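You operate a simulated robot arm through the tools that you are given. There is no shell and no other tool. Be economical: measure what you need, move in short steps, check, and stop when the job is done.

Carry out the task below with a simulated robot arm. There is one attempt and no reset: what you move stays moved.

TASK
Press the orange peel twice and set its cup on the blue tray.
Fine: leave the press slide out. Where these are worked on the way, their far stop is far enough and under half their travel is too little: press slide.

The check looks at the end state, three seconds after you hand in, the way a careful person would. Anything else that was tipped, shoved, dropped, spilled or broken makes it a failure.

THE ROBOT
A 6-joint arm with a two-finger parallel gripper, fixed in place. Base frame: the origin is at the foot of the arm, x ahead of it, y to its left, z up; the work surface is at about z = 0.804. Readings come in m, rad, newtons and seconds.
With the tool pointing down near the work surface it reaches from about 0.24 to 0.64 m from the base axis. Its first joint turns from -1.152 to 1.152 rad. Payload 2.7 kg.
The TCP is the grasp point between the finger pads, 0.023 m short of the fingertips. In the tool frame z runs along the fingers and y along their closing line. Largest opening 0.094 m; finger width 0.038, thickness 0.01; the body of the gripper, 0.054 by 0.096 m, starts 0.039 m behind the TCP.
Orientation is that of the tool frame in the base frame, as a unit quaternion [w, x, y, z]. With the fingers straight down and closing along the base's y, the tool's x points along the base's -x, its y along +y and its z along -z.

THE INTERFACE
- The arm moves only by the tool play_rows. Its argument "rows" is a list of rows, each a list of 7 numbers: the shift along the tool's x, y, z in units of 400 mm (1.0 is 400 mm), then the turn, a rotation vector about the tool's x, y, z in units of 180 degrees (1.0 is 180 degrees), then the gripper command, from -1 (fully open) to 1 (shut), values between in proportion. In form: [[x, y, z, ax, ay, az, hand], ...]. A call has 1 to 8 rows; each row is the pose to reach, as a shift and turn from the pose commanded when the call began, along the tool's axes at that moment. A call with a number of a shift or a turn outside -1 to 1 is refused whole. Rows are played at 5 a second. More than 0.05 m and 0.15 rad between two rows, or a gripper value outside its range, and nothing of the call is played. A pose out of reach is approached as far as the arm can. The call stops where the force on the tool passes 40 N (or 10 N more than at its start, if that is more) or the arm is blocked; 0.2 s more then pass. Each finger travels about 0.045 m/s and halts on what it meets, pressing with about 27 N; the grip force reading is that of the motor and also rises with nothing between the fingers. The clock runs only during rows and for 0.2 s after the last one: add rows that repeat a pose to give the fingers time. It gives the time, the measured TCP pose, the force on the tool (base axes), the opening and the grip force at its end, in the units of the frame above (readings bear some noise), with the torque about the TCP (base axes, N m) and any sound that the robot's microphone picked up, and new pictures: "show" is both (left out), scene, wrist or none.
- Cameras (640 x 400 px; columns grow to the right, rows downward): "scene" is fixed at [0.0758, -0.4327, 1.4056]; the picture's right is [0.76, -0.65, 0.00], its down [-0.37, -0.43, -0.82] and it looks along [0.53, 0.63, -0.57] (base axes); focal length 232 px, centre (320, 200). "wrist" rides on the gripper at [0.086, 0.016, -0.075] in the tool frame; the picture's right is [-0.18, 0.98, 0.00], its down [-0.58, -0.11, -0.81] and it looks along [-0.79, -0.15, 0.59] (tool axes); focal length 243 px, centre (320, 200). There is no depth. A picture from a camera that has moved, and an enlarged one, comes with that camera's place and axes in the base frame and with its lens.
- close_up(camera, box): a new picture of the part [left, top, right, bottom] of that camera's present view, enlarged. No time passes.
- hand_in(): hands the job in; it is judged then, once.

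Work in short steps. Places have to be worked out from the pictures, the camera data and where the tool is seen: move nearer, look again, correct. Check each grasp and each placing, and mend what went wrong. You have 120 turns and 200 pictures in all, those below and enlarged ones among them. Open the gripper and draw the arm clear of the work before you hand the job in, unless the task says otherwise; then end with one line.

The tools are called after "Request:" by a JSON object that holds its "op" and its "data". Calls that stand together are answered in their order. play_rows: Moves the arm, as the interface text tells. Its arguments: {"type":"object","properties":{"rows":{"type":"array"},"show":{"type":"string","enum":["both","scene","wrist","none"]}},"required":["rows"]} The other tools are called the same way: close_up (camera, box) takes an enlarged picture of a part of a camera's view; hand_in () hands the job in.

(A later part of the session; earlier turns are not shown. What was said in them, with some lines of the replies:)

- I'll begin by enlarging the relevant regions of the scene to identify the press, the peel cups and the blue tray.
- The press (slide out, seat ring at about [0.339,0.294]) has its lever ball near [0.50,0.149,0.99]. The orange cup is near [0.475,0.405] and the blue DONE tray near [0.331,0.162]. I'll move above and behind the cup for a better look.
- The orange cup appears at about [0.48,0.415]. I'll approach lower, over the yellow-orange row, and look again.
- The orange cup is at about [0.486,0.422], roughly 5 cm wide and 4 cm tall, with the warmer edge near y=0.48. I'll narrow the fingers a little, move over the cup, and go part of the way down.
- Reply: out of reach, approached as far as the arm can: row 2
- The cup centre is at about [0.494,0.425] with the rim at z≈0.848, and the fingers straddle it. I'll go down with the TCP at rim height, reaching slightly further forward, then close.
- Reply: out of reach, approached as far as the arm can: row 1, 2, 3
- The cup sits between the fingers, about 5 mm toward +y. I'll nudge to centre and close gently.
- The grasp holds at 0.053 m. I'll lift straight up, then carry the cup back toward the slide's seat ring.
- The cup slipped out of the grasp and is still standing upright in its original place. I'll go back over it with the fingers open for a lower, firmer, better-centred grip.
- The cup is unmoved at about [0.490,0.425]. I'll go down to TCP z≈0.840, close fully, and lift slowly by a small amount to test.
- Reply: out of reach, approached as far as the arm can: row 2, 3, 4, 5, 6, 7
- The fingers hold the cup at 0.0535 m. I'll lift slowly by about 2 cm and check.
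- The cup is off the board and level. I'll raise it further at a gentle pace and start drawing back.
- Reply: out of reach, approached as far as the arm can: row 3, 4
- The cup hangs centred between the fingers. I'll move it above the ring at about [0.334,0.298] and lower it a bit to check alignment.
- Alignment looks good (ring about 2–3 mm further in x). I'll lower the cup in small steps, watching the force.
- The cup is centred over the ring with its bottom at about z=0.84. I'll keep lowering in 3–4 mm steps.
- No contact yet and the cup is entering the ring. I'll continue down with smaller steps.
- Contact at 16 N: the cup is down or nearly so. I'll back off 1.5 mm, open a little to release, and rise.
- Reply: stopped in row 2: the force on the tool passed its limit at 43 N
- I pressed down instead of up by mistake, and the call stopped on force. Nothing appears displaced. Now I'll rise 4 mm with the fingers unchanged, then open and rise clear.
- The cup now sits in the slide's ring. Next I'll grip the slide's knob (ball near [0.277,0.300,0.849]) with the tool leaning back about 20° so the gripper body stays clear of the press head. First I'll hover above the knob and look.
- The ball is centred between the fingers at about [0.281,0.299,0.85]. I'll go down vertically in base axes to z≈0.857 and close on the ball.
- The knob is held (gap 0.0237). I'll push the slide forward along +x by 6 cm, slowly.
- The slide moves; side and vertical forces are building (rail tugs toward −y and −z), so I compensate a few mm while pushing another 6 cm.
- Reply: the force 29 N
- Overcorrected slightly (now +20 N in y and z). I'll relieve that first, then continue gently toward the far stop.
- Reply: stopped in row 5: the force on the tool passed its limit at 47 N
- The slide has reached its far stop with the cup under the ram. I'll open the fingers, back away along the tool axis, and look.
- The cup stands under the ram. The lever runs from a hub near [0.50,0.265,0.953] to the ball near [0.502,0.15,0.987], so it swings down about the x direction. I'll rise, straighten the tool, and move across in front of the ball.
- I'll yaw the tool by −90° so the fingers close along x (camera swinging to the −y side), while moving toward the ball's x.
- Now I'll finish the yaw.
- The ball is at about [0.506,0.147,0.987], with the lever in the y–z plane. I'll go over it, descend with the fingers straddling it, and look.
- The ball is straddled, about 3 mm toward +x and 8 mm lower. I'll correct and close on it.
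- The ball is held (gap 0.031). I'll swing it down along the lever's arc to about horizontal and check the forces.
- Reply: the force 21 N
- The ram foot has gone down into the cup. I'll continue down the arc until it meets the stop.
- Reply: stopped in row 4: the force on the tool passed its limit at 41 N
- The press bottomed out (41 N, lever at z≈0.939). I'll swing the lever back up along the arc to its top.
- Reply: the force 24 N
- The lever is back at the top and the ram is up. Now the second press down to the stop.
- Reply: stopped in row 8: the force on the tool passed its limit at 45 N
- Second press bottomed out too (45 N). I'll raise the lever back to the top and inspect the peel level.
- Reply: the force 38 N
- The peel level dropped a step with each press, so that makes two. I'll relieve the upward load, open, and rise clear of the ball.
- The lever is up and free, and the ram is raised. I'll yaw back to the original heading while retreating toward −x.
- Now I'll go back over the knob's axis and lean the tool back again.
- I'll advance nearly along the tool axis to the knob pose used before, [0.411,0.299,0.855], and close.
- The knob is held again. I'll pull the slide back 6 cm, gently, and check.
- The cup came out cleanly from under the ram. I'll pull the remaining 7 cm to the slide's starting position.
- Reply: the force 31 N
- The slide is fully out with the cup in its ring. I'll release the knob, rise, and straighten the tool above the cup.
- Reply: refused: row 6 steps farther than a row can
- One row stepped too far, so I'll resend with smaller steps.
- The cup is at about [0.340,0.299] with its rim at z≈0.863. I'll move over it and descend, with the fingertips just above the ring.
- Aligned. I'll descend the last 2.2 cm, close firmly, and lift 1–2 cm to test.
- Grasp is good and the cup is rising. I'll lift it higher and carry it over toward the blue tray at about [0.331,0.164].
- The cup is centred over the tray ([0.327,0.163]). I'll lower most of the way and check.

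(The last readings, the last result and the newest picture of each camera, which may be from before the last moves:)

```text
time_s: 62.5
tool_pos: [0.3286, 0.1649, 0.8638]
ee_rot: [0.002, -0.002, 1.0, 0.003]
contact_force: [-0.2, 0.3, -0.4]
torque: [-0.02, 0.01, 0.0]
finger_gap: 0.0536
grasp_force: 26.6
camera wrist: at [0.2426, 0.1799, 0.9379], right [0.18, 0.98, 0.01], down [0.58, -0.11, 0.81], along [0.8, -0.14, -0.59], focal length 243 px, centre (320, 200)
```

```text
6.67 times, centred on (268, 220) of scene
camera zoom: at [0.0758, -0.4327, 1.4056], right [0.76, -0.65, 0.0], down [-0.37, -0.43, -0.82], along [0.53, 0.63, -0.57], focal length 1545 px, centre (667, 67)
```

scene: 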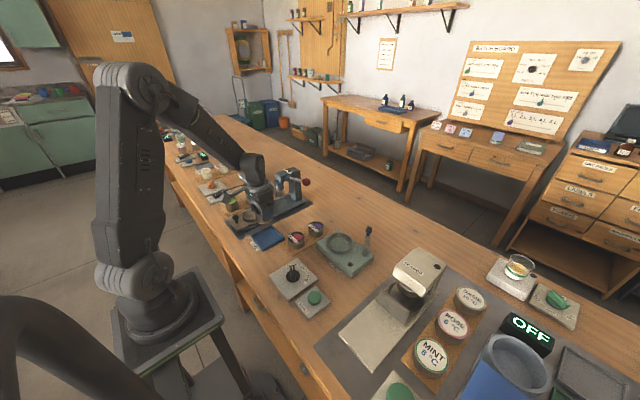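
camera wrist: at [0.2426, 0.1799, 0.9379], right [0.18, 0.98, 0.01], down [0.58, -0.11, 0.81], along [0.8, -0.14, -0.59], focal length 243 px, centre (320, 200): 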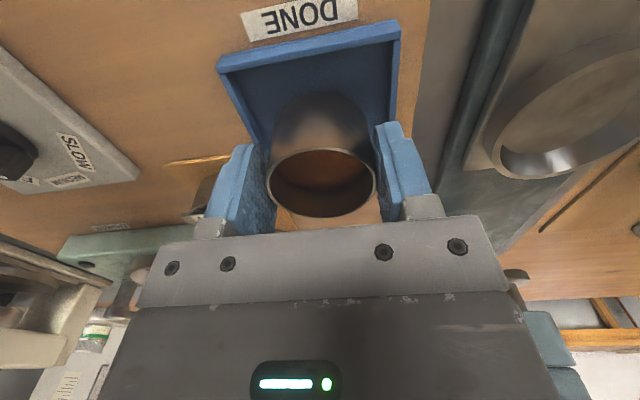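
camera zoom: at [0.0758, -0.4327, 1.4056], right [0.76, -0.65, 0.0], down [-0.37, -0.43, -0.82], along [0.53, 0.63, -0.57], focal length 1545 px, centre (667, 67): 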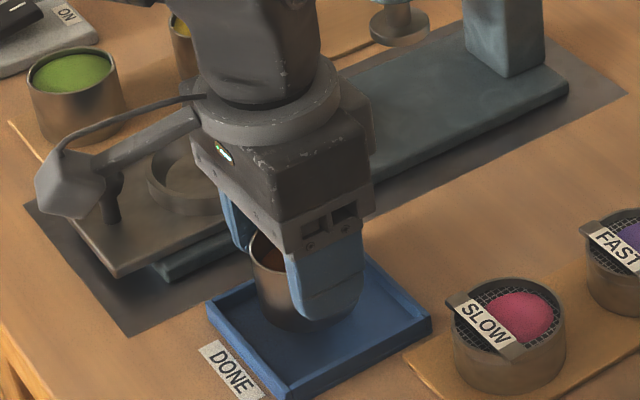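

The cup is within the tray walls. I'll lower the last ~14 mm in small steps until touch.

Request:
{"op": "play_rows", "data": {"rows": [[0, 0, 0.008, 0, 0, 0, 1], [0, 0, 0.016, 0, 0, 0, 1], [0, 0, 0.022, 0, 0, 0, 1], [0, 0, 0.028, 0, 0, 0, 1], [0, 0, 0.028, 0, 0, 0, 1]], "show": "none"}}

Request:
{"op": "close_up", "data": {"camera": "scene", "box": [220, 190, 316, 250]}}

```text
time_s: 63.7
tool_pos: [0.3312, 0.1652, 0.8515]
ee_rot: [0.002, -0.003, 1.0, 0.002]
contact_force: [-0.4, 0.2, -1.1]
torque: [-0.01, 0.01, 0.04]
finger_gap: 0.0534
grasp_force: 26.7
```

```text
6.67 times, centred on (268, 220) of scene
camera zoom: at [0.0758, -0.4327, 1.4056], right [0.76, -0.65, 0.0], down [-0.37, -0.43, -0.82], along [0.53, 0.63, -0.57], focal length 1545 px, centre (667, 67)
```

zoom: 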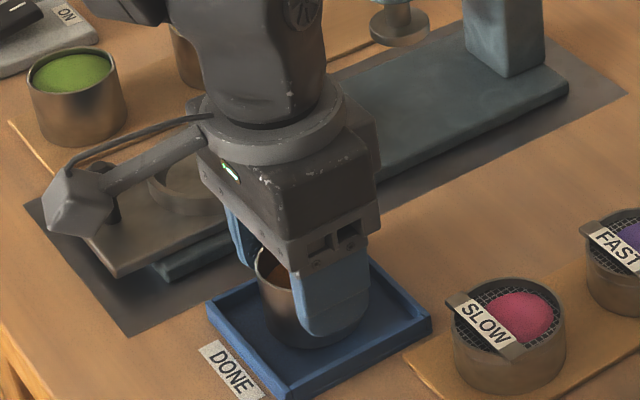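

No touch yet. I'll continue in 1–2 mm steps.

Request:
{"op": "play_rows", "data": {"rows": [[0, 0, 0.004, 0, 0, 0, 1], [0, 0, 0.008, 0, 0, 0, 1], [0, 0, 0.012, 0, 0, 0, 1], [0, 0, 0.012, 0, 0, 0, 1]], "show": "none"}}

```text
time_s: 64.7
tool_pos: [0.3305, 0.1636, 0.8465]
ee_rot: [0.001, -0.002, 1.0, 0.003]
contact_force: [-0.5, 0.5, -2.0]
torque: [0.0, 0.02, -0.02]
finger_gap: 0.0538
grasp_force: 26.8
```

Still free, so I'll go a little further down.

Request:
{"op": "play_rows", "data": {"rows": [[0, 0, 0.004, 0, 0, 0, 1], [0, 0, 0.007, 0, 0, 0, 1], [0, 0, 0.007, 0, 0, 0, 1]], "show": "none"}}

Request:
{"op": "close_up", "data": {"camera": "scene", "box": [230, 200, 310, 250]}}

```text
time_s: 65.5
tool_pos: [0.3303, 0.1635, 0.8442]
ee_rot: [0.001, -0.002, 1.0, 0.002]
contact_force: [-7.5, -3.2, 22.0]
torque: [-0.28, 0.22, -0.03]
finger_gap: 0.0536
grasp_force: 27.2
```

```text
8.00 times, centred on (270, 225) of scene
camera zoom: at [0.0754, -0.4329, 1.4056], right [0.76, -0.65, 0.0], down [-0.37, -0.43, -0.82], along [0.53, 0.63, -0.57], focal length 1854 px, centre (720, 0)
```

zoom: 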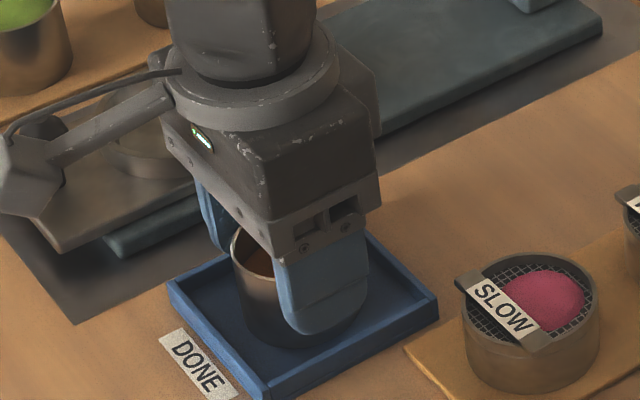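

The cup touches the tray floor (22 N). I'll relieve about 1 mm upward, open moderately so as not to reach the walls, then rise straight up.

Request:
{"op": "play_rows", "data": {"rows": [[0, 0, -0.003, 0, 0, 0, 1], [0, 0, -0.003, 0, 0, 0, -0.2], [0, 0, -0.003, 0, 0, 0, -0.35], [0, 0, -0.003, 0, 0, 0, -0.35], [0, 0, -0.03, 0, 0, 0, -0.35], [0, 0, -0.09, 0, 0, 0, -0.35], [0, 0, -0.18, 0, 0, 0, -0.35], [0, 0, -0.28, 0, 0, 0, -0.35]]}}

Request:
{"op": "close_up", "data": {"camera": "scene", "box": [220, 180, 332, 250]}}

```text
time_s: 67.3
tool_pos: [0.3279, 0.1641, 0.9563]
ee_rot: [0.0, -0.002, 1.0, 0.003]
contact_force: [-0.4, 0.6, 1.0]
torque: [0.02, 0.03, -0.02]
finger_gap: 0.0635
grasp_force: 0.0
camera wrist: at [0.2428, 0.1769, 1.0308], right [0.18, 0.98, 0.0], down [0.58, -0.11, 0.81], along [0.79, -0.14, -0.59], focal length 243 px, centre (320, 200)
```

scene: 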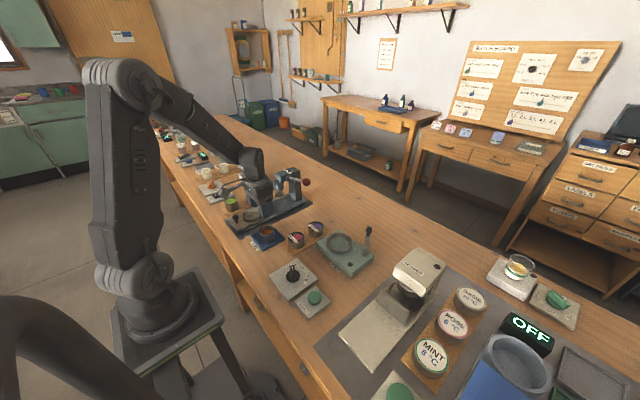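
wrist: 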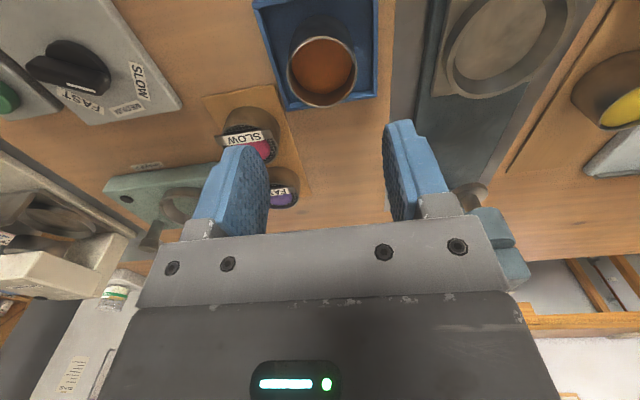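

```text
5.71 times, centred on (276, 215) of scene
camera zoom: at [0.0758, -0.4327, 1.4056], right [0.76, -0.65, 0.0], down [-0.37, -0.43, -0.82], along [0.53, 0.63, -0.57], focal length 1324 px, centre (571, 114)
```

zoom: 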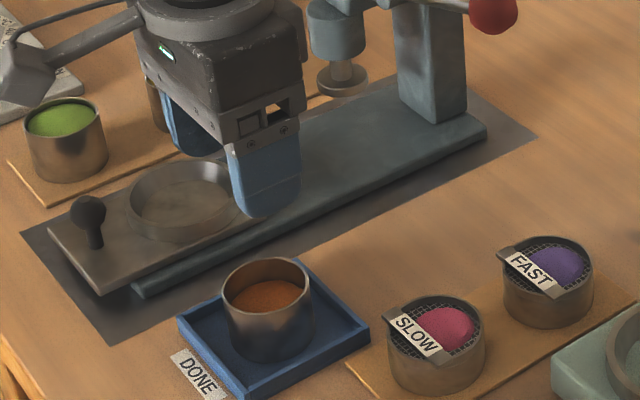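

The cup stands upright in the blue tray. I'll open fully, raise the arm clear, and do a last check of the whole press area.

Request:
{"op": "play_rows", "data": {"rows": [[0.03, -0.02, -0.1, 0, 0, 0, -0.6], [0.05, -0.04, -0.2, 0, 0, 0, -1], [0.05, -0.05, -0.3, 0, 0, 0, -1], [0.05, -0.06, -0.4, 0, 0, 0, -1], [0.05, -0.07, -0.5, 0, 0, 0, -1], [0.05, -0.07, -0.6, 0, 0, 0, -1], [0.05, -0.07, -0.7, 0, 0, 0, -1]], "show": "wrist"}}

Request:
{"op": "close_up", "data": {"camera": "scene", "box": [190, 140, 350, 250]}}

```text
time_s: 68.9
tool_pos: [0.3098, 0.1357, 1.2367]
ee_rot: [0.001, -0.003, 1.0, 0.003]
contact_force: [-0.1, 0.5, 0.0]
torque: [0.0, 0.01, 0.0]
finger_gap: 0.0941
grasp_force: 0.2
camera wrist: at [0.2229, 0.1502, 1.3129], right [0.18, 0.98, 0.01], down [0.58, -0.11, 0.81], along [0.79, -0.14, -0.59], focal length 243 px, centre (320, 200)
```

wrist: 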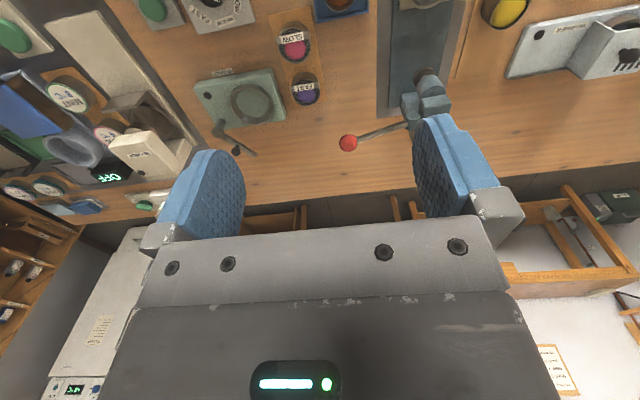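

```text
3.64 times, centred on (270, 195) of scene
camera zoom: at [0.0757, -0.4327, 1.4056], right [0.76, -0.65, 0.0], down [-0.37, -0.43, -0.82], along [0.53, 0.63, -0.57], focal length 843 px, centre (502, 218)
```

zoom: 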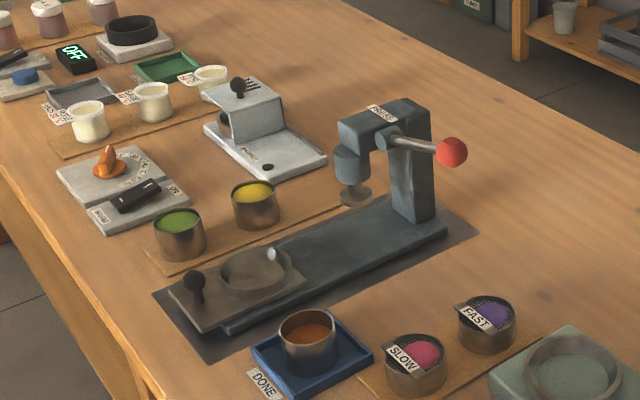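

The cup is on the blue tray, the slide is out, the lever is up and the neighbouring items are undisturbed. The arm is clear, so I'm handing in.

Request:
{"op": "hand_in", "data": {}}

```text
The job is handed in.
```

The orange peel was pressed twice, both times to the bottom stop. Its cup is upright on the blue tray, the press slide is left out, and nothing else looked disturbed in the last pictures.
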